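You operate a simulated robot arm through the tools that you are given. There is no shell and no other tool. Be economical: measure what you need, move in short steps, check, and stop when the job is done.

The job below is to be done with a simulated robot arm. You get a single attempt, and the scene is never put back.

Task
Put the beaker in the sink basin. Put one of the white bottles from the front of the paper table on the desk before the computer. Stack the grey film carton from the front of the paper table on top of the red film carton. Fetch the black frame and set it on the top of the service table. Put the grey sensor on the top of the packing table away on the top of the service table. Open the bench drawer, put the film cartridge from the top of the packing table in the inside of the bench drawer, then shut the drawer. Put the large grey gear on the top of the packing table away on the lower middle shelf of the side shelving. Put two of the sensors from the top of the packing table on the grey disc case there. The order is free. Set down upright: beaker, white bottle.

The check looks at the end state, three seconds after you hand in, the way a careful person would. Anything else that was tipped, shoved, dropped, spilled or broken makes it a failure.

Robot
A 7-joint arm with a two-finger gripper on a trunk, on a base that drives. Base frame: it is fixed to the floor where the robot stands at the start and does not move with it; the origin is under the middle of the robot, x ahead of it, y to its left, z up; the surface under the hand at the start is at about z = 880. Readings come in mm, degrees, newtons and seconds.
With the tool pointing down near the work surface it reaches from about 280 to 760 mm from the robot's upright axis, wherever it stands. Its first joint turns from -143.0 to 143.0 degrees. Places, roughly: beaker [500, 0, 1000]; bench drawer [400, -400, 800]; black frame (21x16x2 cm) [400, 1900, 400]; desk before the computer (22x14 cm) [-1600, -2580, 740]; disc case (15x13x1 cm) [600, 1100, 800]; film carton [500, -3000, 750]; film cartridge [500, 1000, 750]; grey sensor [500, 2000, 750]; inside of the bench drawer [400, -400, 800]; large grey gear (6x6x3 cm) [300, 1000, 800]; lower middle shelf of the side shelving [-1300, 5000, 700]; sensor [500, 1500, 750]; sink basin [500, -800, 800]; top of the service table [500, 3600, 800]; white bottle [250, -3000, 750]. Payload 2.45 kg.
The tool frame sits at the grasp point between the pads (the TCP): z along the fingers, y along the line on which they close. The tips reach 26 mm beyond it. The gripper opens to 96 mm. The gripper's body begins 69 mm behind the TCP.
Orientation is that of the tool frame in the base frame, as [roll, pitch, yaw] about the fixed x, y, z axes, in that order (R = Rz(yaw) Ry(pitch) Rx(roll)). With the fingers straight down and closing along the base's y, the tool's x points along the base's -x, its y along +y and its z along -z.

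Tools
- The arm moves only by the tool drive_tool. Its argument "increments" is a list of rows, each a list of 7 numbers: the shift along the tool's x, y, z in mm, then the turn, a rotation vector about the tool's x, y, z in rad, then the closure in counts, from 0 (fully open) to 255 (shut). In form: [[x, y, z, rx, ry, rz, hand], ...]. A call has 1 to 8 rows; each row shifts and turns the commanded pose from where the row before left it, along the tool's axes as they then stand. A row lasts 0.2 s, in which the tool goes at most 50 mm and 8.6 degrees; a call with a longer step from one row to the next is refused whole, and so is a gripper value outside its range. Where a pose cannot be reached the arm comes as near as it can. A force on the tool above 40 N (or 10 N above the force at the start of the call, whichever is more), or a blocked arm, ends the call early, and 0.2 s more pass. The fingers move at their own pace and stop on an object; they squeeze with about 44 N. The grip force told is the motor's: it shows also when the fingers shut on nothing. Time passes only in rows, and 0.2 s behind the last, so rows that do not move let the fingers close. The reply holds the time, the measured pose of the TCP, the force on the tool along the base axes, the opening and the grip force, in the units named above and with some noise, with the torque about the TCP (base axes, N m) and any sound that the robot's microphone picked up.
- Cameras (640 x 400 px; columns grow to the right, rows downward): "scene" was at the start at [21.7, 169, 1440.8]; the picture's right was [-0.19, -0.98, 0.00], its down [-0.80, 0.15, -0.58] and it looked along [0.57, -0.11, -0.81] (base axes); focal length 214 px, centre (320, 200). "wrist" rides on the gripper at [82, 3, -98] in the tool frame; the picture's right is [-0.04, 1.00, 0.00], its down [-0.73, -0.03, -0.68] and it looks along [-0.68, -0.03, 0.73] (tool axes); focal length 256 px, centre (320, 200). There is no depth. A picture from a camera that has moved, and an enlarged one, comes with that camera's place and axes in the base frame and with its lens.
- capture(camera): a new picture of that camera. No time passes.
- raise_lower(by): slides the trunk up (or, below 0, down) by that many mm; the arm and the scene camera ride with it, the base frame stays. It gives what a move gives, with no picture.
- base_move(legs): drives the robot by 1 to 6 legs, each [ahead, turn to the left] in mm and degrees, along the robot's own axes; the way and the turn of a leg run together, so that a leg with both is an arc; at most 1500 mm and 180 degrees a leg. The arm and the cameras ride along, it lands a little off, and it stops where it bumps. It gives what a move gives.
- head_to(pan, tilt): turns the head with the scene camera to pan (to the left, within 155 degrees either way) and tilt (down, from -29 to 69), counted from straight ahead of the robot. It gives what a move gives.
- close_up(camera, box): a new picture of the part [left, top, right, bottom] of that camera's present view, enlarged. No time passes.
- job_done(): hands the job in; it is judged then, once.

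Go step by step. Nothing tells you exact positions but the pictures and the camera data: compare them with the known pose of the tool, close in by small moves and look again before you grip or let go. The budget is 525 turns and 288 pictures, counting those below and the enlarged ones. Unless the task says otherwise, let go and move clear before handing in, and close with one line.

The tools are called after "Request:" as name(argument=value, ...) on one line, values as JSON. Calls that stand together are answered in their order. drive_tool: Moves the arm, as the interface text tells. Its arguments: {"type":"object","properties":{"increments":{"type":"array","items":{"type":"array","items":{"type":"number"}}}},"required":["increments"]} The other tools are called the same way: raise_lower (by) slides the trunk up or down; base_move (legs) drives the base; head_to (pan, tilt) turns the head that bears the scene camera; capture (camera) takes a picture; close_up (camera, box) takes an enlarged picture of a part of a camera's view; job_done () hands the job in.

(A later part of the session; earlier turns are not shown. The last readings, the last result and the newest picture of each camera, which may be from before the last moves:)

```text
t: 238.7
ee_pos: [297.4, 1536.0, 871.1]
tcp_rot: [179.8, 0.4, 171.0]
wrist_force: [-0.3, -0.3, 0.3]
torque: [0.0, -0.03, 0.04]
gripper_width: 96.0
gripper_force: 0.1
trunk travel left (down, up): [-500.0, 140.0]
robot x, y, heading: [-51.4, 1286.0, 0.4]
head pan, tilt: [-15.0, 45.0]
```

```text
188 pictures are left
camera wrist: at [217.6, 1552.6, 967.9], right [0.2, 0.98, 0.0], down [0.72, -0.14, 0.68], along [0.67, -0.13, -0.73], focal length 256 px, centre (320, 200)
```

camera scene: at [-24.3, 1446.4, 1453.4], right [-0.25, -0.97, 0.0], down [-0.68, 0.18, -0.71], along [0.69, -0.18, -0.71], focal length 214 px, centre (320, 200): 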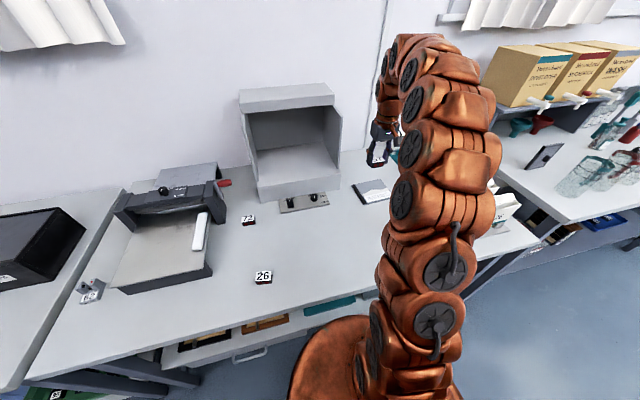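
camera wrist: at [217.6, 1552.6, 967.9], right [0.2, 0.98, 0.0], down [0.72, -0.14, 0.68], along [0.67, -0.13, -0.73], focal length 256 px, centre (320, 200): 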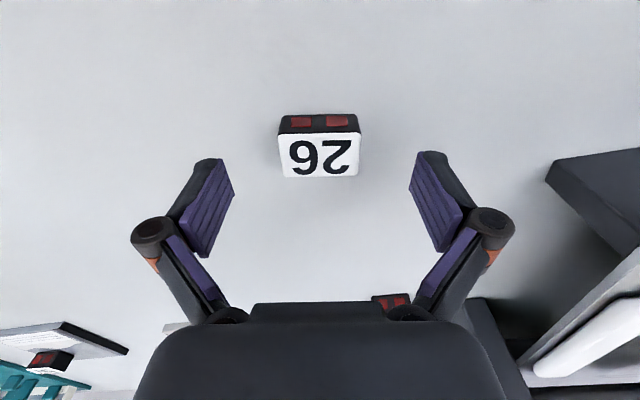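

It's centred. I'll descend 13 mm and grip.

Request:
drive_tool(increments=[[1, 0, 8, 0, 0, 0, 0], [0, 0, 5, 0, 0, 0, 0], [0, 0, 0, 0, 0, 0, 0], [0, 0, 0, 0, 0, 0, 255], [0, 0, 0, 0, 0, 0, 255], [0, 0, 0, 0, 0, 0, 255], [0, 0, 0, 0, 0, 0, 255], [0, 0, 0, 0, 0, 0, 255]])

Request:
drive_tool(increments=[[0, 0, -30, 0, 0, 0, 255], [0, 0, -45, 0, 0, 0, 255], [0, 0, -45, 0, 0, 0, 255], [0, 0, -45, 0, 0, -0.08, 255], [0, -45, 0, 0, 0, -0.08, 255], [0, -45, 0, 0, 0, 0, 255], [0, -45, 0, 0, 0, 0, 255], [0, -45, 0, 0, 0, 0, 255]])

Request:
drive_tool(increments=[[-15, -45, 0, 0, 0, 0, 255], [-15, -45, 0, 0, 0, 0, 255], [-20, -45, 0, 0, 0, 0, 255], [-20, -45, 0, 0, 0, 0, 255], [-20, -45, 0, 0, 0, 0, 255], [-40, -25, 0, 0, 0, 0, 255], [-45, 0, 0, 0, 0, 0, 255], [-45, 0, 0, 0, 0, 0, 255]])

Request:
capture(camera="wrist")

```text
t: 240.5
ee_pos: [297.0, 1535.4, 857.5]
tcp_rot: [179.8, 0.5, 171.0]
wrist_force: [0.4, -0.3, 3.3]
torque: [0.03, 0.01, -0.01]
gripper_width: 44.5
gripper_force: 44.3
trunk travel left (down, up): [-500.0, 140.0]
robot x, y, heading: [-51.1, 1287.3, 0.6]
head pan, tilt: [-15.0, 45.0]
```

```text
t: 242.3
ee_pos: [292.8, 1356.7, 1020.5]
tcp_rot: [180.0, 0.4, -179.8]
wrist_force: [-0.1, -0.2, -0.1]
torque: [-0.01, 0.01, 0.02]
gripper_width: 44.6
gripper_force: 44.0
trunk travel left (down, up): [-500.0, 140.0]
robot x, y, heading: [-50.3, 1286.7, 0.3]
head pan, tilt: [-15.0, 45.0]
```

```text
t: 244.1
ee_pos: [511.7, 1107.8, 1024.7]
tcp_rot: [-179.9, 0.3, -179.9]
wrist_force: [-0.8, -0.5, 1.2]
torque: [0.02, -0.06, -0.01]
gripper_width: 44.5
gripper_force: 44.1
trunk travel left (down, up): [-500.0, 140.0]
robot x, y, heading: [-50.8, 1288.3, 0.6]
head pan, tilt: [-15.0, 45.0]
```

```text
187 pictures are left
camera wrist: at [430.1, 1110.9, 1121.4], right [0.04, 1.0, 0.0], down [0.73, -0.03, 0.68], along [0.68, -0.03, -0.73], focal length 256 px, centre (320, 200)
```

wrist: 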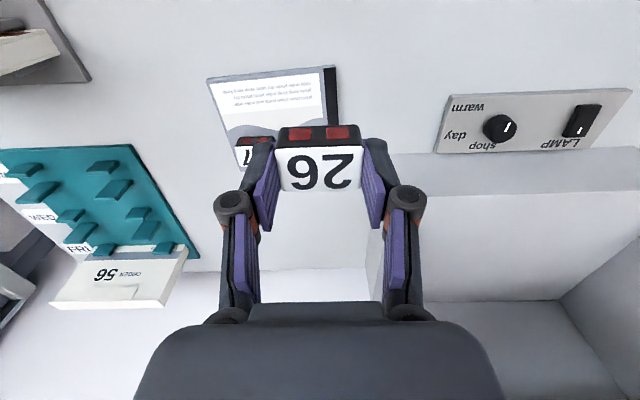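

Sensor 26 is held. I'll place it at about (548, 1090).

Request:
drive_tool(increments=[[-18, -9, 0, 0, 0, 0, 255], [-18, -9, 15, 0, 0, 0, 255], [0, 0, 40, 0, 0, 0, 255], [0, 0, 40, 0, 0, 0, 255], [0, 0, 40, 0, 0, 0, 255], [0, 0, 0, 0, 0, 0, 255]])

Request:
capture(camera="wrist")

```text
t: 245.5
ee_pos: [550.9, 1088.7, 887.4]
tcp_rot: [180.0, 0.4, -179.9]
wrist_force: [0.3, -0.3, -0.5]
torque: [-0.01, -0.03, -0.02]
gripper_width: 44.6
gripper_force: 43.6
trunk travel left (down, up): [-500.0, 140.0]
robot x, y, heading: [-48.6, 1286.4, 0.5]
head pan, tilt: [-15.0, 45.0]
```

```text
186 pictures are left
camera wrist: at [469.1, 1092.6, 984.9], right [0.04, 1.0, 0.0], down [0.73, -0.03, 0.68], along [0.68, -0.03, -0.73], focal length 256 px, centre (320, 200)
```

wrist: 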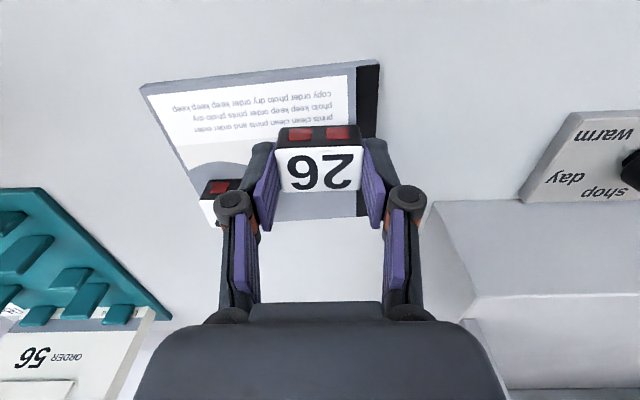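

There's a 15 mm margin at the edge. I'll lower to contact.

Request:
drive_tool(increments=[[0, 2, 10, 0, 0, 0, 255], [0, 0, 7, 0, 0, 0, 255], [0, 0, 0, 0, 0, 0, 255]])

Request:
drive_tool(increments=[[0, 0, 3, 0, 0, 0, 255], [0, 0, 0, 0, 0, 0, 255]])

Request:
drive_tool(increments=[[0, 0, 2, 0, 0, 0, 255], [0, 0, 0, 0, 0, 0, 255]])

```text
t: 246.3
ee_pos: [550.9, 1091.7, 870.7]
tcp_rot: [179.9, 0.2, -179.8]
wrist_force: [0.5, -0.2, -0.7]
torque: [-0.02, 0.0, -0.02]
gripper_width: 44.6
gripper_force: 44.3
trunk travel left (down, up): [-500.0, 140.0]
robot x, y, heading: [-54.0, 1282.5, 0.9]
head pan, tilt: [-15.0, 45.0]
```

```text
t: 246.9
ee_pos: [551.1, 1091.3, 868.4]
tcp_rot: [179.9, 0.3, -180.0]
wrist_force: [-0.5, -0.2, -0.7]
torque: [0.01, 0.0, 0.02]
gripper_width: 44.5
gripper_force: 44.3
trunk travel left (down, up): [-500.0, 140.0]
robot x, y, heading: [-48.9, 1286.8, 0.1]
head pan, tilt: [-15.0, 45.0]
```

```text
t: 247.5
ee_pos: [550.4, 1091.7, 866.4]
tcp_rot: [179.9, 0.5, -179.9]
wrist_force: [-0.4, -0.3, 11.4]
torque: [-0.02, 0.0, -0.03]
gripper_width: 44.7
gripper_force: 43.6
trunk travel left (down, up): [-500.0, 140.0]
robot x, y, heading: [-50.1, 1285.5, 0.6]
head pan, tilt: [-15.0, 45.0]
```

Contact. I'll release and lift, then look.

Request:
drive_tool(increments=[[0, 0, 0, 0, 0, 0, 150], [0, 0, 0, 0, 0, 0, 100], [0, 0, 0, 0, 0, 0, 100], [0, 0, -25, 0, 0, 0, 100], [0, 0, -45, 0, 0, 0, 60], [0, 0, -45, 0, 0, 0, 0], [40, 0, -20, 0, 0, 0, 0], [40, 0, 0, 0, 0, 0, 0]])

Request:
capture(camera="wrist")

```text
t: 249.3
ee_pos: [470.1, 1092.0, 1001.7]
tcp_rot: [179.9, 0.3, -179.9]
wrist_force: [0.3, 0.6, -0.2]
torque: [0.0, 0.06, -0.01]
gripper_width: 96.1
gripper_force: 0.0
trunk travel left (down, up): [-500.0, 140.0]
robot x, y, heading: [-49.7, 1285.4, 0.6]
head pan, tilt: [-15.0, 45.0]
```

```text
185 pictures are left
camera wrist: at [387.1, 1094.5, 1098.9], right [0.04, 1.0, 0.0], down [0.73, -0.03, 0.68], along [0.68, -0.02, -0.73], focal length 256 px, centre (320, 200)
```

wrist: 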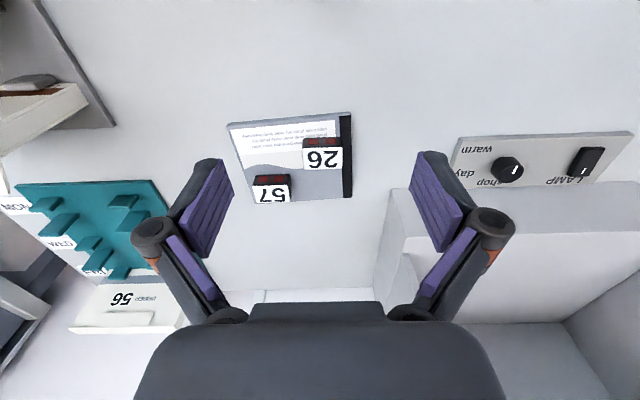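

Both sensors rest on the case. Next is the film cartridge near (383, 1074).

Request:
drive_tool(increments=[[40, -9, 10, 0, 0, 0, 0], [40, -9, 10, 0, 0, 0, 0], [7, 0, 20, 0, 0, 0, 0]])

Request:
capture(camera="wrist")

Request:
close_up(camera="wrist", box=[260, 20, 380, 120])

```text
t: 250.1
ee_pos: [383.1, 1072.7, 961.1]
tcp_rot: [-179.9, 0.4, -180.0]
wrist_force: [0.1, 0.0, 0.2]
torque: [0.0, 0.01, -0.02]
gripper_width: 95.9
gripper_force: 0.1
trunk travel left (down, up): [-500.0, 140.0]
robot x, y, heading: [-47.6, 1286.7, 0.5]
head pan, tilt: [-15.0, 45.0]
```

```text
184 pictures are left
camera wrist: at [301.2, 1076.2, 1058.5], right [0.04, 1.0, 0.0], down [0.73, -0.03, 0.68], along [0.68, -0.03, -0.73], focal length 256 px, centre (320, 200)
```

wrist: 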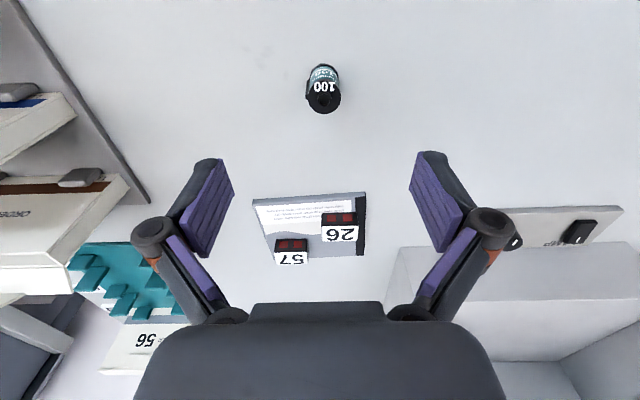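

```text
4.00 times, centred on (320, 70) of wrist
camera zoom: at [301.2, 1076.2, 1058.5], right [0.04, 1.0, 0.0], down [0.73, -0.03, 0.68], along [0.68, -0.03, -0.73], focal length 1024 px, centre (320, 720)
```

zoom: 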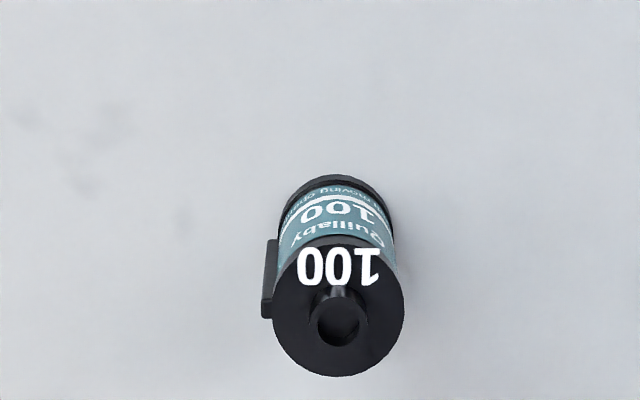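

The cartridge stands at about (375, 1076), with its top at z ≈ 868 and a lip on its −y side. I'll turn the hand about 50° so the pads miss the lip, then look again.

Request:
drive_tool(increments=[[8, 3, 0, 0, 0, 0, 0], [0, 0, 10, 0, 0, 0.145, 0], [0, 0, 10, 0, 0, 0.145, 0], [0, 0, 0, 0, 0, 0.145, 0], [0, 0, 0, 0, 0, 0.145, 0], [0, 0, 0, 0, 0, 0.145, 0], [0, 0, 0, 0, 0, 0.145, 0]])

Request:
capture(camera="wrist")

```text
t: 251.7
ee_pos: [375.1, 1076.4, 939.8]
tcp_rot: [179.7, 0.2, 130.1]
wrist_force: [-0.1, -0.2, 0.5]
torque: [0.0, 0.01, -0.03]
gripper_width: 96.0
gripper_force: 0.0
trunk travel left (down, up): [-500.0, 140.0]
robot x, y, heading: [-51.8, 1290.5, 0.5]
head pan, tilt: [-15.0, 45.0]
```

```text
182 pictures are left
camera wrist: at [325.3, 1140.5, 1038.0], right [0.79, 0.61, 0.01], down [0.45, -0.58, 0.68], along [0.42, -0.54, -0.73], focal length 256 px, centre (320, 200)
```

wrist: 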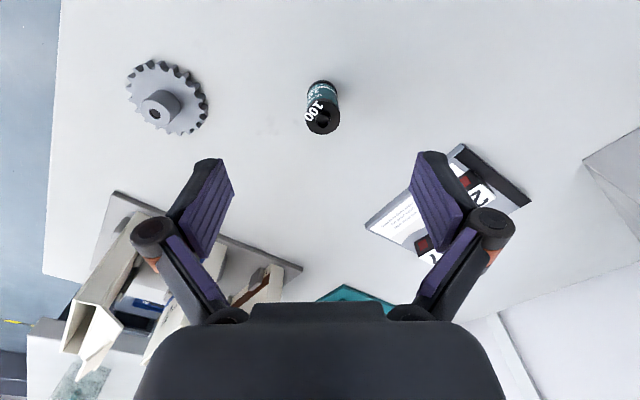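

It's centred. I'll descend and grip.

Request:
drive_tool(increments=[[1, 1, 30, 0, 0, 0, 0], [0, 0, 30, 0, 0, 0, 0], [0, 0, 15, 0, 0, 0, 0], [0, 0, 0, 0, 0, 0, 0]])

Request:
capture(camera="wrist")

```text
t: 252.7
ee_pos: [379.0, 1076.7, 865.7]
tcp_rot: [179.6, 0.3, 130.3]
wrist_force: [0.4, 0.0, -0.4]
torque: [-0.02, 0.05, 0.03]
gripper_width: 95.9
gripper_force: 0.1
trunk travel left (down, up): [-500.0, 140.0]
robot x, y, heading: [-53.7, 1284.7, 0.7]
head pan, tilt: [-15.0, 45.0]
```

```text
181 pictures are left
camera wrist: at [326.8, 1142.5, 962.8], right [0.79, 0.62, 0.01], down [0.45, -0.58, 0.68], along [0.42, -0.53, -0.73], focal length 256 px, centre (320, 200)
```

wrist: 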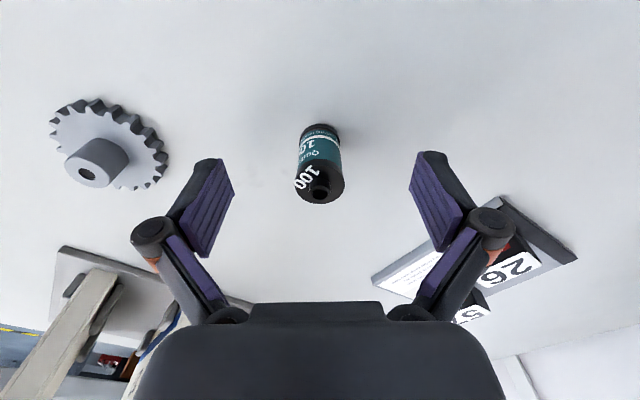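

I'll correct 3 mm, go down 8 mm, grip and lift.

Request:
drive_tool(increments=[[3, 0, 8, 0, 0, 0, 0], [0, 0, 0, 0, 0, 0, 60], [0, 0, 0, 0, 0, 0, 255], [0, 0, 0, 0, 0, 0, 255], [0, 0, 0, 0, 0, 0, 255], [0, 0, 0, 0, 0, 0, 255], [0, 0, 0, 0, 0, 0, 255]])

Request:
drive_tool(increments=[[0, 0, -30, 0, 0, 0, 255], [0, 0, -45, 0, 0, 0, 255], [0, 0, -45, 0, 0, 0, 255], [0, 0, -45, 0, 0, 0, 255], [0, 0, -45, 0, 0, 0, 255], [0, 0, 0, 0, 0, 0, 255]])

Request:
capture(camera="wrist")

```text
t: 254.3
ee_pos: [375.2, 1079.1, 857.2]
tcp_rot: [179.6, 0.2, 130.4]
wrist_force: [-0.2, 0.0, 1.2]
torque: [-0.01, 0.01, -0.02]
gripper_width: 23.5
gripper_force: 44.0
trunk travel left (down, up): [-500.0, 140.0]
robot x, y, heading: [-46.6, 1286.2, 0.8]
head pan, tilt: [-15.0, 45.0]
```

```text
t: 255.7
ee_pos: [373.2, 1076.8, 1067.4]
tcp_rot: [179.7, 0.2, 130.3]
wrist_force: [-1.0, 0.2, 0.1]
torque: [0.01, -0.01, -0.01]
gripper_width: 23.9
gripper_force: 44.1
trunk travel left (down, up): [-500.0, 140.0]
robot x, y, heading: [-51.7, 1284.0, 0.8]
head pan, tilt: [-15.0, 45.0]
```

```text
180 pictures are left
camera wrist: at [322.5, 1141.3, 1165.6], right [0.79, 0.61, 0.01], down [0.45, -0.58, 0.68], along [0.42, -0.53, -0.73], focal length 256 px, centre (320, 200)
```

wrist: 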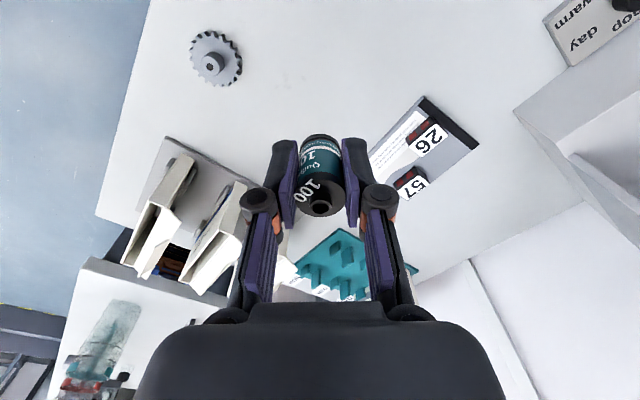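

The cartridge is held. I'll straighten the hand, centre it, and drive back to the open drawer.

Request:
drive_tool(increments=[[0, 0, -20, 0, 0, -0.145, 255], [0, 0, -20, 0, 0, -0.145, 255], [0, 0, -20, 0, 0, -0.145, 255], [0, 0, 0, 0, 0, -0.145, 255], [0, 0, 0, 0, 0, -0.145, 255], [0, 0, 0, 0, 0, -0.145, 255], [0, 45, 0, 0, 0, 0, 255], [0, 45, 0, 0, 0, 0, 255]])

Request:
drive_tool(increments=[[0, 45, 0, 0, 0, 0, 255], [0, 45, 0, 0, 0, 0, 255]])

Request:
base_move(legs=[[-420, 0], [0, -90.5], [1430, 0], [230, 0], [0, 90]])

Request:
head_to(pan=0, tilt=45)

Request:
capture(camera="scene")

```text
t: 257.5
ee_pos: [373.5, 1167.4, 1126.9]
tcp_rot: [-180.0, 0.4, -179.8]
wrist_force: [1.3, -0.1, 0.4]
torque: [0.04, -0.03, -0.02]
gripper_width: 23.8
gripper_force: 44.3
trunk travel left (down, up): [-500.0, 140.0]
robot x, y, heading: [-52.0, 1287.1, 0.6]
head pan, tilt: [-15.0, 45.0]
```

```text
t: 258.1
ee_pos: [372.0, 1260.4, 1125.5]
tcp_rot: [179.8, 0.2, -179.8]
wrist_force: [0.6, -0.2, -0.4]
torque: [0.04, -0.02, -0.02]
gripper_width: 23.5
gripper_force: 43.7
trunk travel left (down, up): [-500.0, 140.0]
robot x, y, heading: [-49.9, 1285.0, 0.5]
head pan, tilt: [-15.0, 45.0]
```

```text
t: 276.4
ee_pos: [-41.6, -360.7, 1126.0]
tcp_rot: [180.0, 0.4, -178.6]
wrist_force: [0.2, 0.1, -0.9]
torque: [-0.01, 0.03, -0.01]
gripper_width: 23.7
gripper_force: 43.3
trunk travel left (down, up): [-500.0, 140.0]
robot x, y, heading: [-465.1, -346.0, 1.5]
head pan, tilt: [-15.0, 45.0]
```

```text
t: 277.1
ee_pos: [-42.2, -360.1, 1126.1]
tcp_rot: [179.9, 0.3, -178.5]
wrist_force: [-0.8, -0.2, -1.3]
torque: [0.02, -0.02, 0.0]
gripper_width: 23.7
gripper_force: 43.6
trunk travel left (down, up): [-500.0, 140.0]
robot x, y, heading: [-468.5, -343.8, 1.7]
head pan, tilt: [0.0, 45.0]
```

```text
179 pictures are left
camera scene: at [-440.1, -162.3, 1453.4], right [0.03, -1.0, 0.0], down [-0.71, -0.02, -0.71], along [0.71, 0.02, -0.71], focal length 214 px, centre (320, 200)
```

scene: 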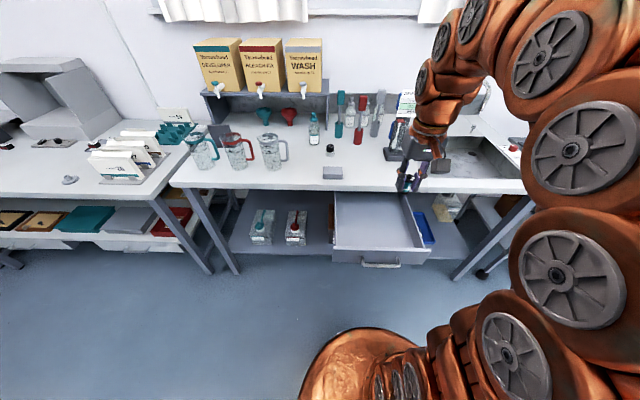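

The drawer is open with an empty interior. I'll reach over it and look from the wrist.

Request:
drive_tool(increments=[[-40, 0, 20, 0, 0, 0, 255], [-40, 0, 20, 0, 0, 0, 255], [-40, 0, 20, 0, 0, 0, 255], [-30, 0, 30, 0, 0, 0, 255], [0, 0, 0, 0, 0, 0, 255]])

Request:
capture(camera="wrist")

Request:
close_up(camera="scene", box=[300, 150, 460, 280])

```text
t: 278.3
ee_pos: [108.7, -356.9, 1036.0]
tcp_rot: [180.0, 0.4, -178.5]
wrist_force: [0.3, -0.7, -0.3]
torque: [-0.01, 0.01, 0.0]
gripper_width: 23.8
gripper_force: 43.7
trunk travel left (down, up): [-500.0, 140.0]
robot x, y, heading: [-467.9, -346.4, 1.8]
head pan, tilt: [0.0, 45.0]
```

```text
178 pictures are left
camera wrist: at [25.8, -355.6, 1133.1], right [0.02, 1.0, 0.0], down [0.73, -0.01, 0.68], along [0.68, -0.01, -0.73], focal length 256 px, centre (320, 200)
```

wrist: 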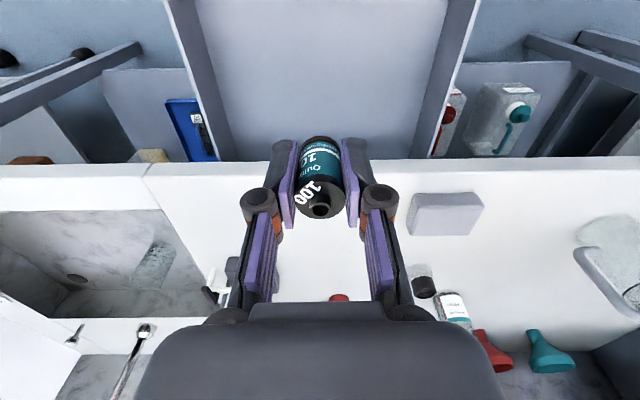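

```text
3.08 times, centred on (380, 215) of scene
camera zoom: at [-440.0, -162.2, 1453.4], right [0.03, -1.0, 0.0], down [-0.71, -0.02, -0.71], along [0.71, 0.02, -0.71], focal length 660 px, centre (135, 154)
```

zoom: 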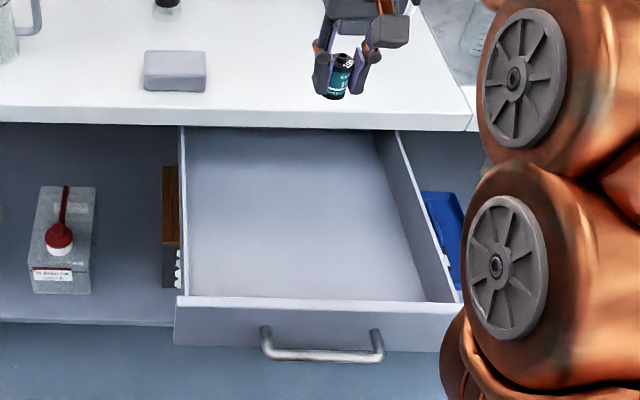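

The drawer interior is clear (x about −30 to 210). I'll lower the cartridge at about (80, −365).

Request:
drive_tool(increments=[[28, -8, 0, 0, 0, 0, 255], [0, 0, 45, 0, 0, 0, 255], [0, 0, 45, 0, 0, 0, 255], [0, 0, 45, 0, 0, 0, 255], [0, 0, 45, 0, 0, 0, 255], [0, 0, 25, 0, 0, 0, 255], [0, 0, 0, 0, 0, 0, 255]])

Request:
capture(camera="wrist")

Request:
close_up(camera="scene", box=[300, 150, 460, 280])

```text
t: 279.9
ee_pos: [80.0, -365.1, 832.3]
tcp_rot: [180.0, 0.5, -178.6]
wrist_force: [1.0, -0.4, -0.7]
torque: [0.03, 0.0, -0.01]
gripper_width: 23.5
gripper_force: 44.3
trunk travel left (down, up): [-500.0, 140.0]
robot x, y, heading: [-461.5, -345.7, 1.8]
head pan, tilt: [0.0, 45.0]
```

```text
176 pictures are left
camera wrist: at [-1.3, -363.3, 929.5], right [0.02, 1.0, 0.0], down [0.73, -0.01, 0.68], along [0.68, -0.01, -0.73], focal length 256 px, centre (320, 200)
```

wrist: 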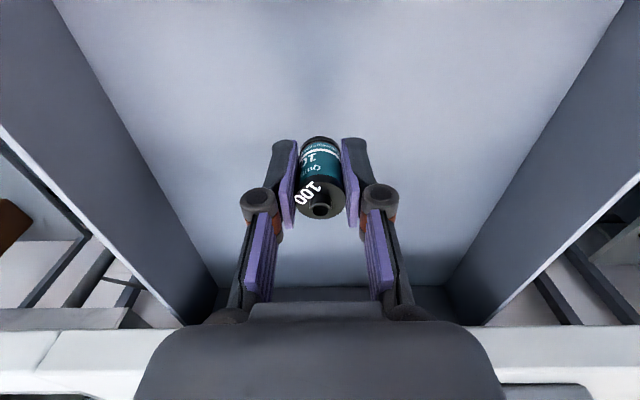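

```text
3.08 times, centred on (380, 215) of scene
camera zoom: at [-440.1, -162.2, 1453.4], right [0.03, -1.0, 0.0], down [-0.71, -0.02, -0.71], along [0.71, 0.02, -0.71], focal length 660 px, centre (135, 154)
```

zoom: 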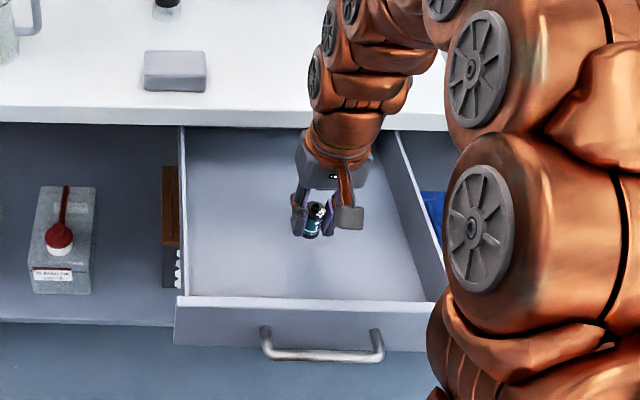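

I'll continue down slowly until contact with the drawer floor.

Request:
drive_tool(increments=[[0, 0, 15, 0, 0, 0, 255], [0, 0, 12, 0, 0, 0, 255], [0, 0, 0, 0, 0, 0, 255]])

Request:
drive_tool(increments=[[0, 0, 4, 0, 0, 0, 255], [0, 0, 4, 0, 0, 0, 255], [0, 0, 0, 0, 0, 0, 255]])

Request:
drive_tool(increments=[[0, 0, 3, 0, 0, 0, 255], [0, 0, 0, 0, 0, 0, 255]])

Request:
drive_tool(increments=[[0, 0, 3, 0, 0, 0, 255], [0, 0, 0, 0, 0, 0, 255]])

```text
t: 280.7
ee_pos: [81.9, -365.2, 804.4]
tcp_rot: [180.0, 0.4, -178.6]
wrist_force: [0.7, 0.4, -0.2]
torque: [0.0, 0.02, 0.01]
gripper_width: 23.6
gripper_force: 44.2
trunk travel left (down, up): [-500.0, 140.0]
robot x, y, heading: [-463.0, -346.4, 2.0]
head pan, tilt: [0.0, 45.0]
```

```text
t: 281.5
ee_pos: [84.8, -366.6, 799.5]
tcp_rot: [180.0, 0.9, -178.6]
wrist_force: [0.6, 0.8, 18.9]
torque: [0.06, -0.14, 0.0]
gripper_width: 23.6
gripper_force: 43.9
trunk travel left (down, up): [-500.0, 140.0]
robot x, y, heading: [-466.1, -347.5, 1.9]
head pan, tilt: [0.0, 45.0]
stopped in row 3: the force on the tool passed its limit at 40 N (the readings are from after the stop); the commanded pose is now the measured one
```

```text
t: 281.9
ee_pos: [85.6, -366.6, 799.3]
tcp_rot: [-180.0, 1.3, -178.7]
wrist_force: [0.7, 1.4, 17.0]
torque: [0.03, -0.09, 0.02]
gripper_width: 23.8
gripper_force: 43.9
trunk travel left (down, up): [-500.0, 140.0]
robot x, y, heading: [-463.1, -344.5, 1.9]
head pan, tilt: [0.0, 45.0]
stopped in row 2: the force on the tool passed its limit at 40 N (the readings are from after the stop); the commanded pose is now the measured one
```

```text
t: 282.7
ee_pos: [87.6, -365.8, 795.7]
tcp_rot: [179.9, 1.4, -178.7]
wrist_force: [2.5, 0.8, 16.3]
torque: [0.06, -0.1, 0.01]
gripper_width: 23.8
gripper_force: 43.9
trunk travel left (down, up): [-500.0, 140.0]
robot x, y, heading: [-465.3, -348.7, 2.0]
head pan, tilt: [0.0, 45.0]
stopped in row 2: the force on the tool passed its limit at 40 N (the readings are from after the stop); the commanded pose is now the measured one
```

It's on the drawer floor. I'll release and rise straight up.

Request:
drive_tool(increments=[[0, 0, -2, 0, 0, 0, 255], [0, 0, 0, 0, 0, 0, 180], [0, 0, 0, 0, 0, 0, 120], [0, 0, 0, 0, 0, 0, 120], [0, 0, -25, 0, 0, 0, 120], [0, 0, -40, 0, 0, 0, 120], [0, 0, -45, 0, 0, 0, 60], [0, 0, -45, 0, 0, 0, 0]])

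Request:
capture(camera="wrist")

```text
t: 284.5
ee_pos: [86.6, -364.1, 954.0]
tcp_rot: [179.9, 1.1, -178.6]
wrist_force: [-0.2, -0.5, -0.5]
torque: [-0.01, 0.0, 0.0]
gripper_width: 95.9
gripper_force: 0.0
trunk travel left (down, up): [-500.0, 140.0]
robot x, y, heading: [-465.9, -350.4, 1.8]
head pan, tilt: [0.0, 45.0]
```

```text
174 pictures are left
camera wrist: at [2.7, -363.3, 1050.3], right [0.02, 1.0, 0.0], down [0.72, -0.01, 0.69], along [0.69, -0.01, -0.72], focal length 256 px, centre (320, 200)
```

wrist: 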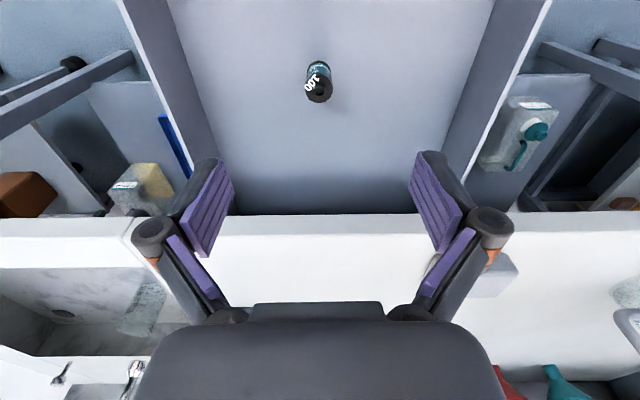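

The cartridge stands in the drawer. To shut it, I'll bring closed fingers down in front of the handle and push.

Request:
drive_tool(increments=[[45, 0, 0, 0, 0, 0, 100], [45, 0, 0, 0, 0, 0, 180], [45, 0, 0, 0, 0, 0, 255], [45, 0, 0, 0, 0, 0, 255], [25, 6, 0, 0, 0, 0, 255], [0, 0, 0, 0, 0, 0, 255]])

Request:
capture(camera="wrist")

Request:
capture(camera="scene")

```text
t: 285.9
ee_pos: [-122.0, -363.3, 950.3]
tcp_rot: [-180.0, 1.0, -178.6]
wrist_force: [0.1, -0.5, 0.3]
torque: [0.01, -0.02, 0.0]
gripper_width: 0.0
gripper_force: 24.5
trunk travel left (down, up): [-500.0, 140.0]
robot x, y, heading: [-467.7, -343.9, 1.9]
head pan, tilt: [0.0, 45.0]
```

```text
173 pictures are left
camera wrist: at [-205.4, -361.9, 1046.6], right [0.02, 1.0, 0.0], down [0.72, -0.01, 0.69], along [0.69, -0.01, -0.72], focal length 256 px, centre (320, 200)
```

wrist: 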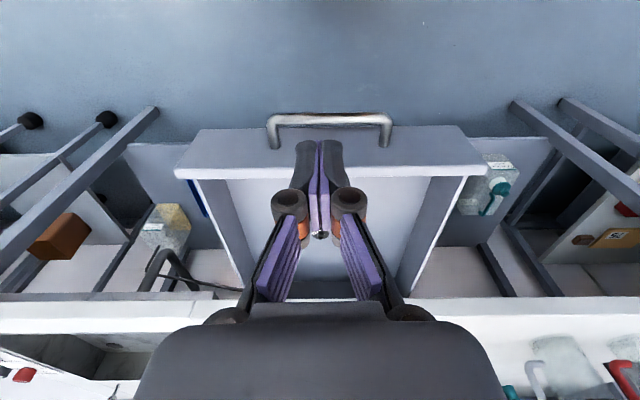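

```text
172 pictures are left
camera scene: at [-440.1, -162.2, 1453.4], right [0.03, -1.0, 0.0], down [-0.71, -0.02, -0.71], along [0.71, 0.02, -0.71], focal length 214 px, centre (320, 200)
```

scene: 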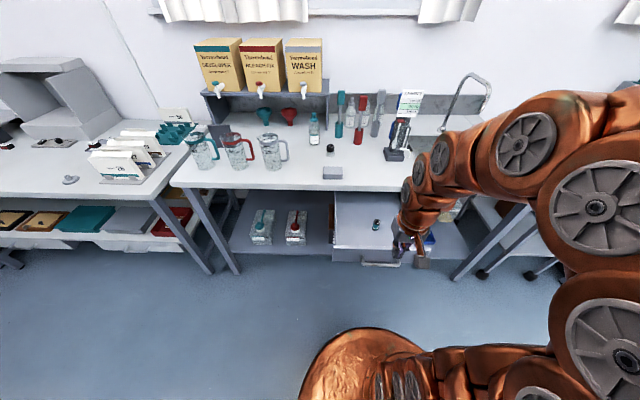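

The drawer face is near x −47 and the bar near x −82. I'll back off 12 mm more and lower the fingers to bar height.

Request:
drive_tool(increments=[[12, 8, 0, 0, 0, 0, 255], [0, 0, 40, 0, 0, 0, 255], [0, 0, 40, 0, 0, 0, 255], [0, 0, 40, 0, 0, 0, 255], [0, 0, 14, 0, 0, 0, 255], [0, 0, 0, 0, 0, 0, 255]])

Request:
capture(camera="wrist")

```text
t: 287.3
ee_pos: [-104.9, -358.3, 827.0]
tcp_rot: [-180.0, 0.9, -178.7]
wrist_force: [-0.6, 0.8, 0.0]
torque: [-0.02, 0.05, -0.02]
gripper_width: 0.0
gripper_force: 27.8
out of reach, approached as far as the arm can: row 3, 4, 5
trunk travel left (down, up): [-500.0, 140.0]
robot x, y, heading: [-468.1, -348.7, 1.9]
head pan, tilt: [0.0, 45.0]
```

```text
171 pictures are left
camera wrist: at [-187.6, -356.9, 923.8], right [0.02, 1.0, 0.0], down [0.72, -0.01, 0.69], along [0.69, -0.01, -0.72], focal length 256 px, centre (320, 200)
```

wrist: 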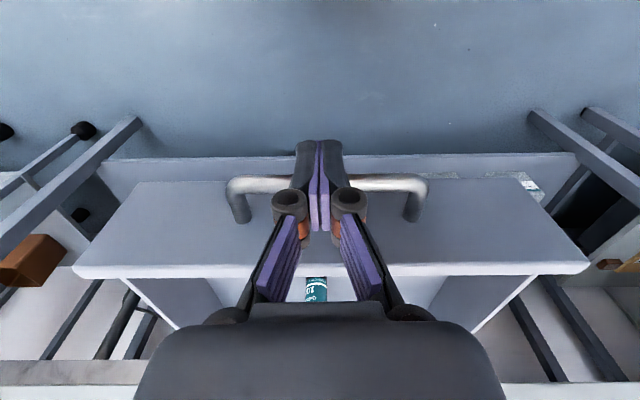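

The fingers are in front of the bar but a bit high, so I'll lower the trunk 16 mm and then push by driving ahead.

Request:
raise_lower(by=-16)

Request:
base_move(legs=[[150, 0]])

Request:
capture(camera="wrist")

Request:
capture(camera="scene")

```text
t: 288.0
ee_pos: [-104.8, -358.9, 811.6]
tcp_rot: [-180.0, 0.9, -178.6]
wrist_force: [-0.6, -0.7, 0.9]
torque: [0.02, -0.01, 0.01]
gripper_width: 0.0
gripper_force: 28.6
trunk travel left (down, up): [-484.0, 156.0]
robot x, y, heading: [-466.1, -344.7, 1.9]
head pan, tilt: [0.0, 45.0]
```

```text
t: 289.4
ee_pos: [47.0, -352.5, 811.4]
tcp_rot: [-180.0, 0.8, -178.5]
wrist_force: [0.2, 0.5, 0.8]
torque: [0.01, 0.02, 0.02]
gripper_width: 0.0
gripper_force: 28.4
trunk travel left (down, up): [-484.0, 156.0]
robot x, y, heading: [-313.5, -342.0, 1.8]
head pan, tilt: [0.0, 45.0]
```

```text
170 pictures are left
camera wrist: at [-36.3, -351.4, 907.9], right [0.01, 1.0, 0.0], down [0.72, -0.01, 0.69], along [0.69, -0.01, -0.72], focal length 256 px, centre (320, 200)
```

wrist: 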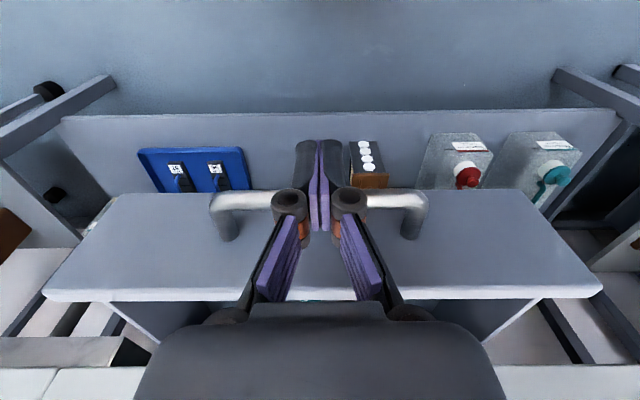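

```text
169 pictures are left
camera scene: at [-289.2, -157.2, 1437.4], right [0.03, -1.0, 0.0], down [-0.71, -0.02, -0.71], along [0.71, 0.02, -0.71], focal length 214 px, centre (320, 200)
```

scene: 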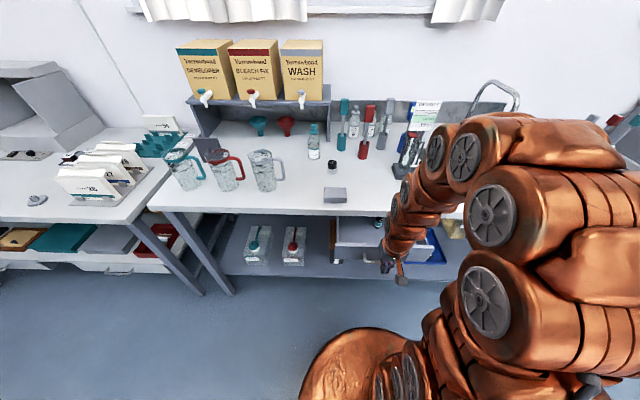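

The drawer is moving in. I'll drive 100 mm more, then finish with the arm under the force limit.

Request:
base_move(legs=[[100, 0]])

Request:
drive_tool(increments=[[-8, 0, 0, 0, 0, 0, 255], [-8, 0, 0, 0, 0, 0, 255], [-8, 0, 0, 0, 0, 0, 255], [-6, 0, 0, 0, 0, 0, 255], [0, 0, 0, 0, 0, 0, 255]])

Request:
capture(camera="wrist")

```text
t: 290.5
ee_pos: [149.5, -349.1, 810.7]
tcp_rot: [-179.9, 0.9, -178.6]
wrist_force: [0.1, -0.1, 0.5]
torque: [-0.01, 0.0, 0.01]
gripper_width: 0.2
gripper_force: 28.5
trunk travel left (down, up): [-484.0, 156.0]
robot x, y, heading: [-209.0, -334.5, 1.8]
head pan, tilt: [0.0, 45.0]
```

```text
t: 291.9
ee_pos: [175.1, -347.5, 809.9]
tcp_rot: [179.9, 0.4, -178.5]
wrist_force: [-9.5, 0.4, -0.3]
torque: [-0.12, 0.15, -0.03]
gripper_width: 0.0
gripper_force: 28.4
trunk travel left (down, up): [-484.0, 156.0]
robot x, y, heading: [-212.3, -337.8, 1.5]
head pan, tilt: [0.0, 45.0]
stopped in row 5: the force on the tool passed its limit at 41 N (the readings are from after the stop); the commanded pose is now the measured one
```

```text
168 pictures are left
camera wrist: at [92.3, -347.3, 908.1], right [0.01, 1.0, 0.0], down [0.73, -0.01, 0.68], along [0.68, -0.01, -0.73], focal length 256 px, centre (320, 200)
```

wrist: 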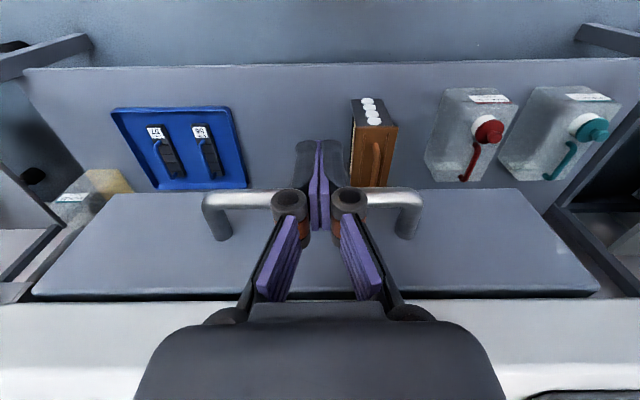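

It stopped at 41 N, probably at the end stop. I'll push once more to confirm, then withdraw.

Request:
drive_tool(increments=[[-4, 0, 0, 0, 0, 0, 255], [-4, 0, 0, 0, 0, 0, 255], [-3, 0, 0, 0, 0, 0, 255], [0, 0, 0, 0, 0, 0, 255]])

Request:
drive_tool(increments=[[-4, 0, 0, 0, 0, 0, 255], [-4, 0, 0, 0, 0, 0, 255], [-3, 0, 0, 0, 0, 0, 255], [0, 0, 0, 0, 0, 0, 255]])

Request:
close_up(camera="wrist", box=[20, 160, 640, 400])

```text
t: 292.4
ee_pos: [174.8, -348.0, 809.9]
tcp_rot: [179.8, -0.4, -178.5]
wrist_force: [-9.2, 0.2, 0.3]
torque: [-0.01, 0.13, -0.03]
gripper_width: 6.0
gripper_force: 28.2
trunk travel left (down, up): [-484.0, 156.0]
robot x, y, heading: [-214.0, -334.9, 2.0]
head pan, tilt: [0.0, 45.0]
stopped in row 2: the force on the tool passed its limit at 45 N (the readings are from after the stop); the commanded pose is now the measured one
```

```text
t: 292.9
ee_pos: [174.7, -349.3, 808.1]
tcp_rot: [180.0, -1.1, -178.6]
wrist_force: [-10.7, 1.3, 1.0]
torque: [-0.11, 0.08, -0.03]
gripper_width: 6.3
gripper_force: 28.0
trunk travel left (down, up): [-484.0, 156.0]
robot x, y, heading: [-214.1, -339.8, 1.8]
head pan, tilt: [0.0, 45.0]
stopped in row 2: the force on the tool passed its limit at 46 N (the readings are from after the stop); the commanded pose is now the measured one
```

```text
1.03 times, centred on (330, 280) of wrist (not enlarged: the box is as wide or as high as the picture)
camera zoom: at [95.2, -347.0, 908.8], right [0.02, 1.0, 0.0], down [0.75, -0.01, 0.66], along [0.66, -0.01, -0.75], focal length 264 px, centre (310, 117)
```

zoom: 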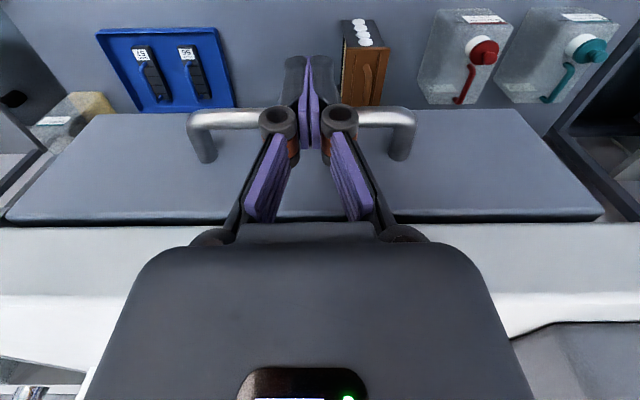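

The drawer is at its stop. I'll withdraw straight back and check the result.

Request:
base_move(legs=[[-290, 0]])

Request:
raise_lower(by=16)

Request:
capture(camera="wrist")

Request:
close_up(camera="scene", box=[280, 130, 460, 260])

```text
t: 294.9
ee_pos: [-117.1, -360.5, 809.4]
tcp_rot: [179.9, -1.0, -179.1]
wrist_force: [-0.2, -0.5, -0.4]
torque: [0.0, 0.02, -0.01]
gripper_width: 0.0
gripper_force: 29.0
trunk travel left (down, up): [-484.0, 156.0]
robot x, y, heading: [-499.4, -348.2, 1.7]
head pan, tilt: [0.0, 45.0]
```

```text
t: 295.5
ee_pos: [-115.8, -359.4, 825.6]
tcp_rot: [180.0, -1.0, -179.0]
wrist_force: [-0.5, -0.3, -0.3]
torque: [-0.01, 0.02, 0.01]
gripper_width: 0.0
gripper_force: 28.5
trunk travel left (down, up): [-500.0, 140.0]
robot x, y, heading: [-505.6, -349.8, 1.8]
head pan, tilt: [0.0, 45.0]
```

```text
166 pictures are left
camera wrist: at [-195.5, -357.2, 924.6], right [0.02, 1.0, 0.0], down [0.75, -0.02, 0.67], along [0.67, -0.01, -0.75], focal length 256 px, centre (320, 200)
```

wrist: 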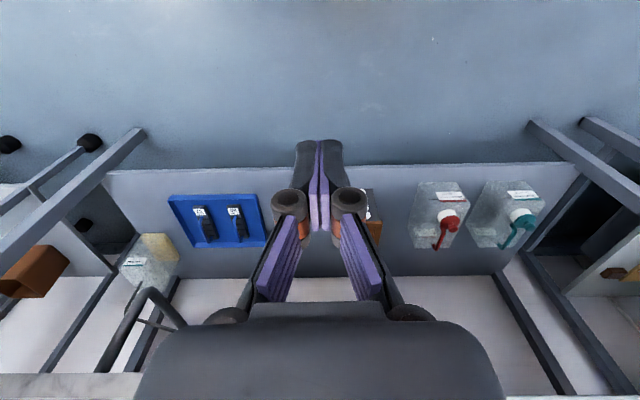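

```text
3.08 times, centred on (370, 195) of scene
camera zoom: at [-477.9, -162.4, 1453.5], right [0.03, -1.0, 0.0], down [-0.71, -0.02, -0.71], along [0.71, 0.02, -0.71], focal length 660 px, centre (166, 215)
```

zoom: 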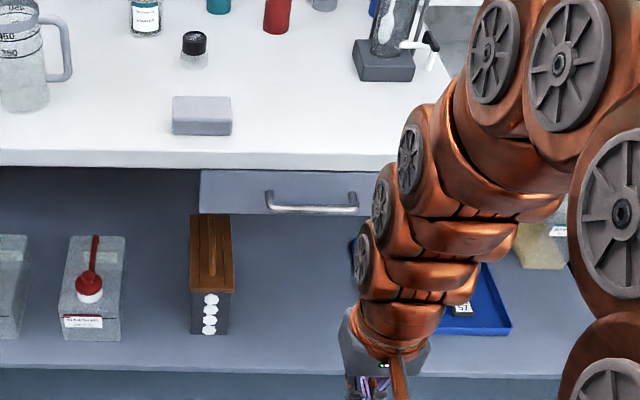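

The drawer is shut. I'll raise the hand and drive to the gear on the packing table.

Request:
drive_tool(increments=[[0, 0, -45, 0, 0, 0, 200], [-10, 0, -45, 0, 0, 0, 100], [-10, 0, -45, 0, 0, 0, 0], [-10, 0, -45, 0, 0, 0, 0], [-10, 0, -45, 0, 0, 0, 0], [-10, 0, -45, 0, 0.01, 0, 0], [-10, 0, -30, 0, 0, 0, 0]])

Request:
base_move(legs=[[0, 88], [1330, 0], [0, -90]])

Request:
head_to(pan=0, tilt=45)

Request:
capture(camera="wrist")

```text
t: 297.1
ee_pos: [-50.0, -357.3, 1124.4]
tcp_rot: [179.8, -1.5, -179.0]
wrist_force: [1.5, -0.1, 0.0]
torque: [0.0, 0.0, 0.01]
gripper_width: 95.9
gripper_force: 0.0
trunk travel left (down, up): [-500.0, 140.0]
robot x, y, heading: [-504.1, -346.7, 1.4]
head pan, tilt: [0.0, 45.0]
```

```text
t: 311.2
ee_pos: [-25.8, 929.4, 1123.5]
tcp_rot: [179.9, -1.6, 178.5]
wrist_force: [0.8, 0.1, 0.2]
torque: [0.02, 0.03, -0.04]
gripper_width: 95.8
gripper_force: 0.1
trunk travel left (down, up): [-500.0, 140.0]
robot x, y, heading: [-481.4, 959.7, -1.1]
head pan, tilt: [0.0, 45.0]
```

```text
t: 311.8
ee_pos: [-26.9, 929.7, 1122.0]
tcp_rot: [179.9, -1.5, 178.6]
wrist_force: [-0.2, 0.8, -0.3]
torque: [0.01, 0.01, -0.02]
gripper_width: 95.9
gripper_force: 0.0
trunk travel left (down, up): [-500.0, 140.0]
robot x, y, heading: [-479.8, 957.3, -1.4]
head pan, tilt: [0.0, 45.0]
```

```text
164 pictures are left
camera wrist: at [-104.2, 934.8, 1222.8], right [0.06, 1.0, 0.0], down [0.75, -0.05, 0.66], along [0.66, -0.04, -0.75], focal length 256 px, centre (320, 200)
```

wrist: 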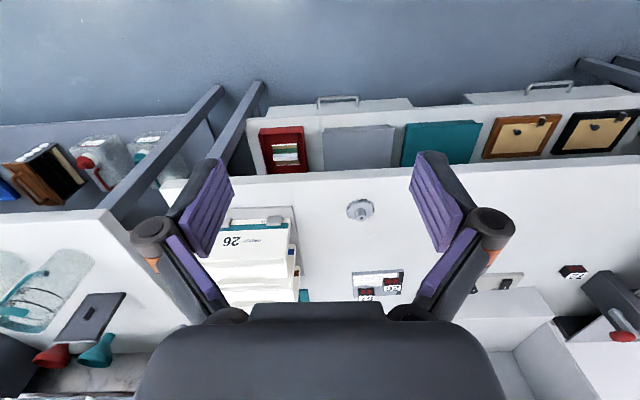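

The gear is at about (266, 995). I'll drive 280 ahead and bring the hand over it.

Request:
base_move(legs=[[280, 0]])

Request:
drive_tool(increments=[[-5, 36, 20, 0, -0.026, 0, 0], [-5, 36, 30, 0, 0, 0, 0], [0, 0, 45, 0, 0, 0, 0], [0, 0, 45, 0, 0, 0, 0]])

Request:
capture(camera="wrist")

```text
t: 313.8
ee_pos: [255.3, 925.4, 1123.0]
tcp_rot: [179.9, -1.5, 178.8]
wrist_force: [0.0, 0.0, 0.2]
torque: [0.01, -0.02, 0.0]
gripper_width: 96.0
gripper_force: 0.1
trunk travel left (down, up): [-500.0, 140.0]
robot x, y, heading: [-194.3, 956.2, -0.6]
head pan, tilt: [0.0, 45.0]
```

```text
t: 314.8
ee_pos: [265.3, 996.1, 981.4]
tcp_rot: [180.0, 0.0, 178.6]
wrist_force: [-0.3, 1.1, 0.1]
torque: [0.02, 0.01, 0.02]
gripper_width: 95.8
gripper_force: 0.1
trunk travel left (down, up): [-500.0, 140.0]
robot x, y, heading: [-192.4, 955.5, -1.0]
head pan, tilt: [0.0, 45.0]
```

```text
163 pictures are left
camera wrist: at [185.0, 1001.2, 1079.4], right [0.06, 1.0, 0.0], down [0.73, -0.05, 0.68], along [0.68, -0.04, -0.74], focal length 256 px, centre (320, 200)
```

wrist: 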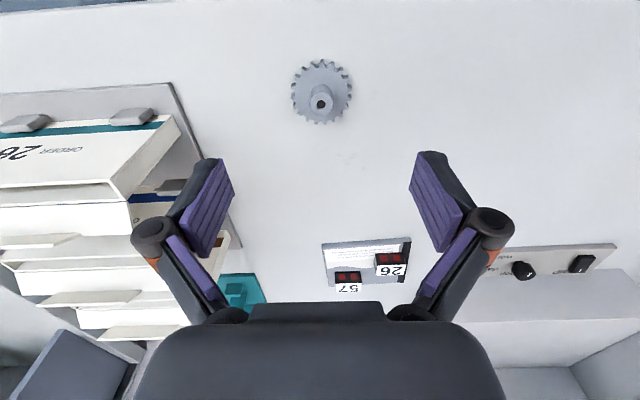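

The gear's hub is at about (272, 998). I'll descend part-way and look again.

Request:
drive_tool(increments=[[-7, 1, 40, 0, 0, 0, 40], [0, 0, 40, 0, 0, 0, 80], [0, 0, 0, 0, 0, 0, 80]])

Request:
capture(camera="wrist")

Request:
close_up(camera="wrist", box=[260, 80, 400, 190])

```text
t: 315.6
ee_pos: [275.6, 995.1, 901.3]
tcp_rot: [179.9, -0.2, 178.7]
wrist_force: [0.3, 0.1, 0.0]
torque: [0.0, -0.02, -0.02]
gripper_width: 65.8
gripper_force: 0.1
trunk travel left (down, up): [-500.0, 140.0]
robot x, y, heading: [-195.7, 956.6, -1.1]
head pan, tilt: [0.0, 45.0]
```

```text
162 pictures are left
camera wrist: at [194.8, 1001.6, 999.3], right [0.06, 1.0, 0.0], down [0.73, -0.05, 0.68], along [0.68, -0.04, -0.74], focal length 256 px, centre (320, 200)
```

wrist: 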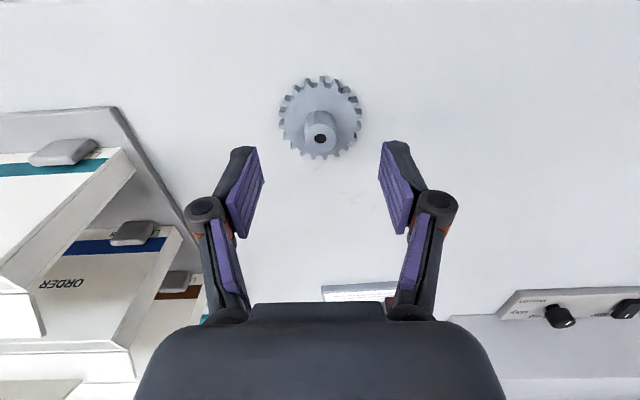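

```text
3.64 times, centred on (330, 135) of wrist
camera zoom: at [194.8, 1001.6, 999.3], right [0.06, 1.0, 0.0], down [0.73, -0.05, 0.68], along [0.68, -0.04, -0.74], focal length 931 px, centre (284, 436)
```

zoom: 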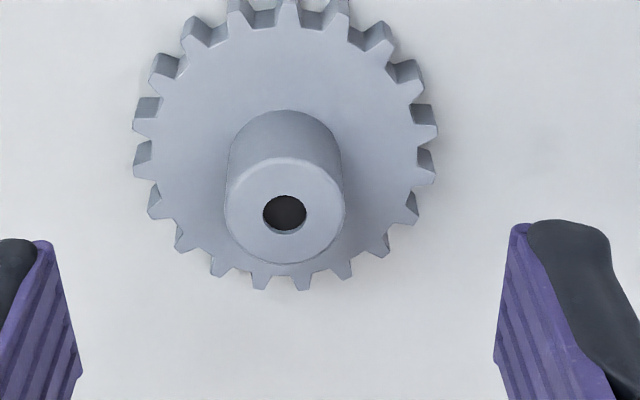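

The hub is 20 mm wide with its top at z ≈ 861. I'll correct 4 mm, descend and grip the hub.

Request:
drive_tool(increments=[[4, 0, 20, 0, 0, 0, 80], [0, 0, 15, 0, 0, 0, 80], [0, 0, 0, 0, 0, 0, 80]])

Request:
close_up(camera="wrist", box=[230, 100, 410, 240])

```text
t: 316.4
ee_pos: [271.6, 995.0, 865.8]
tcp_rot: [179.9, -0.1, 178.7]
wrist_force: [-0.3, -0.8, 0.1]
torque: [0.04, 0.0, -0.02]
gripper_width: 65.9
gripper_force: 0.1
trunk travel left (down, up): [-500.0, 140.0]
robot x, y, heading: [-195.2, 950.8, -1.0]
head pan, tilt: [0.0, 45.0]
```

```text
2.86 times, centred on (320, 170) of wrist
camera zoom: at [190.4, 1002.1, 964.4], right [0.06, 1.0, 0.0], down [0.73, -0.05, 0.68], along [0.68, -0.04, -0.73], focal length 731 px, centre (320, 286)
```

zoom: 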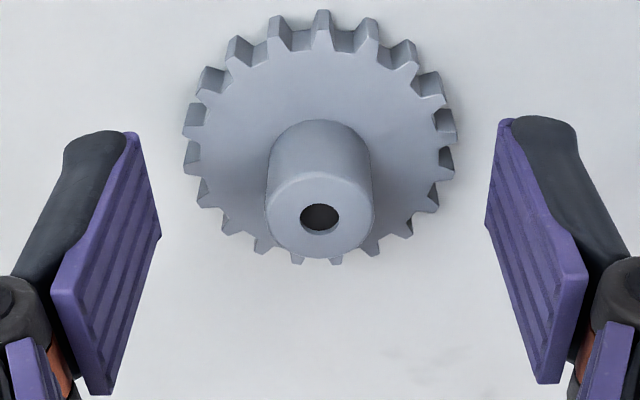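

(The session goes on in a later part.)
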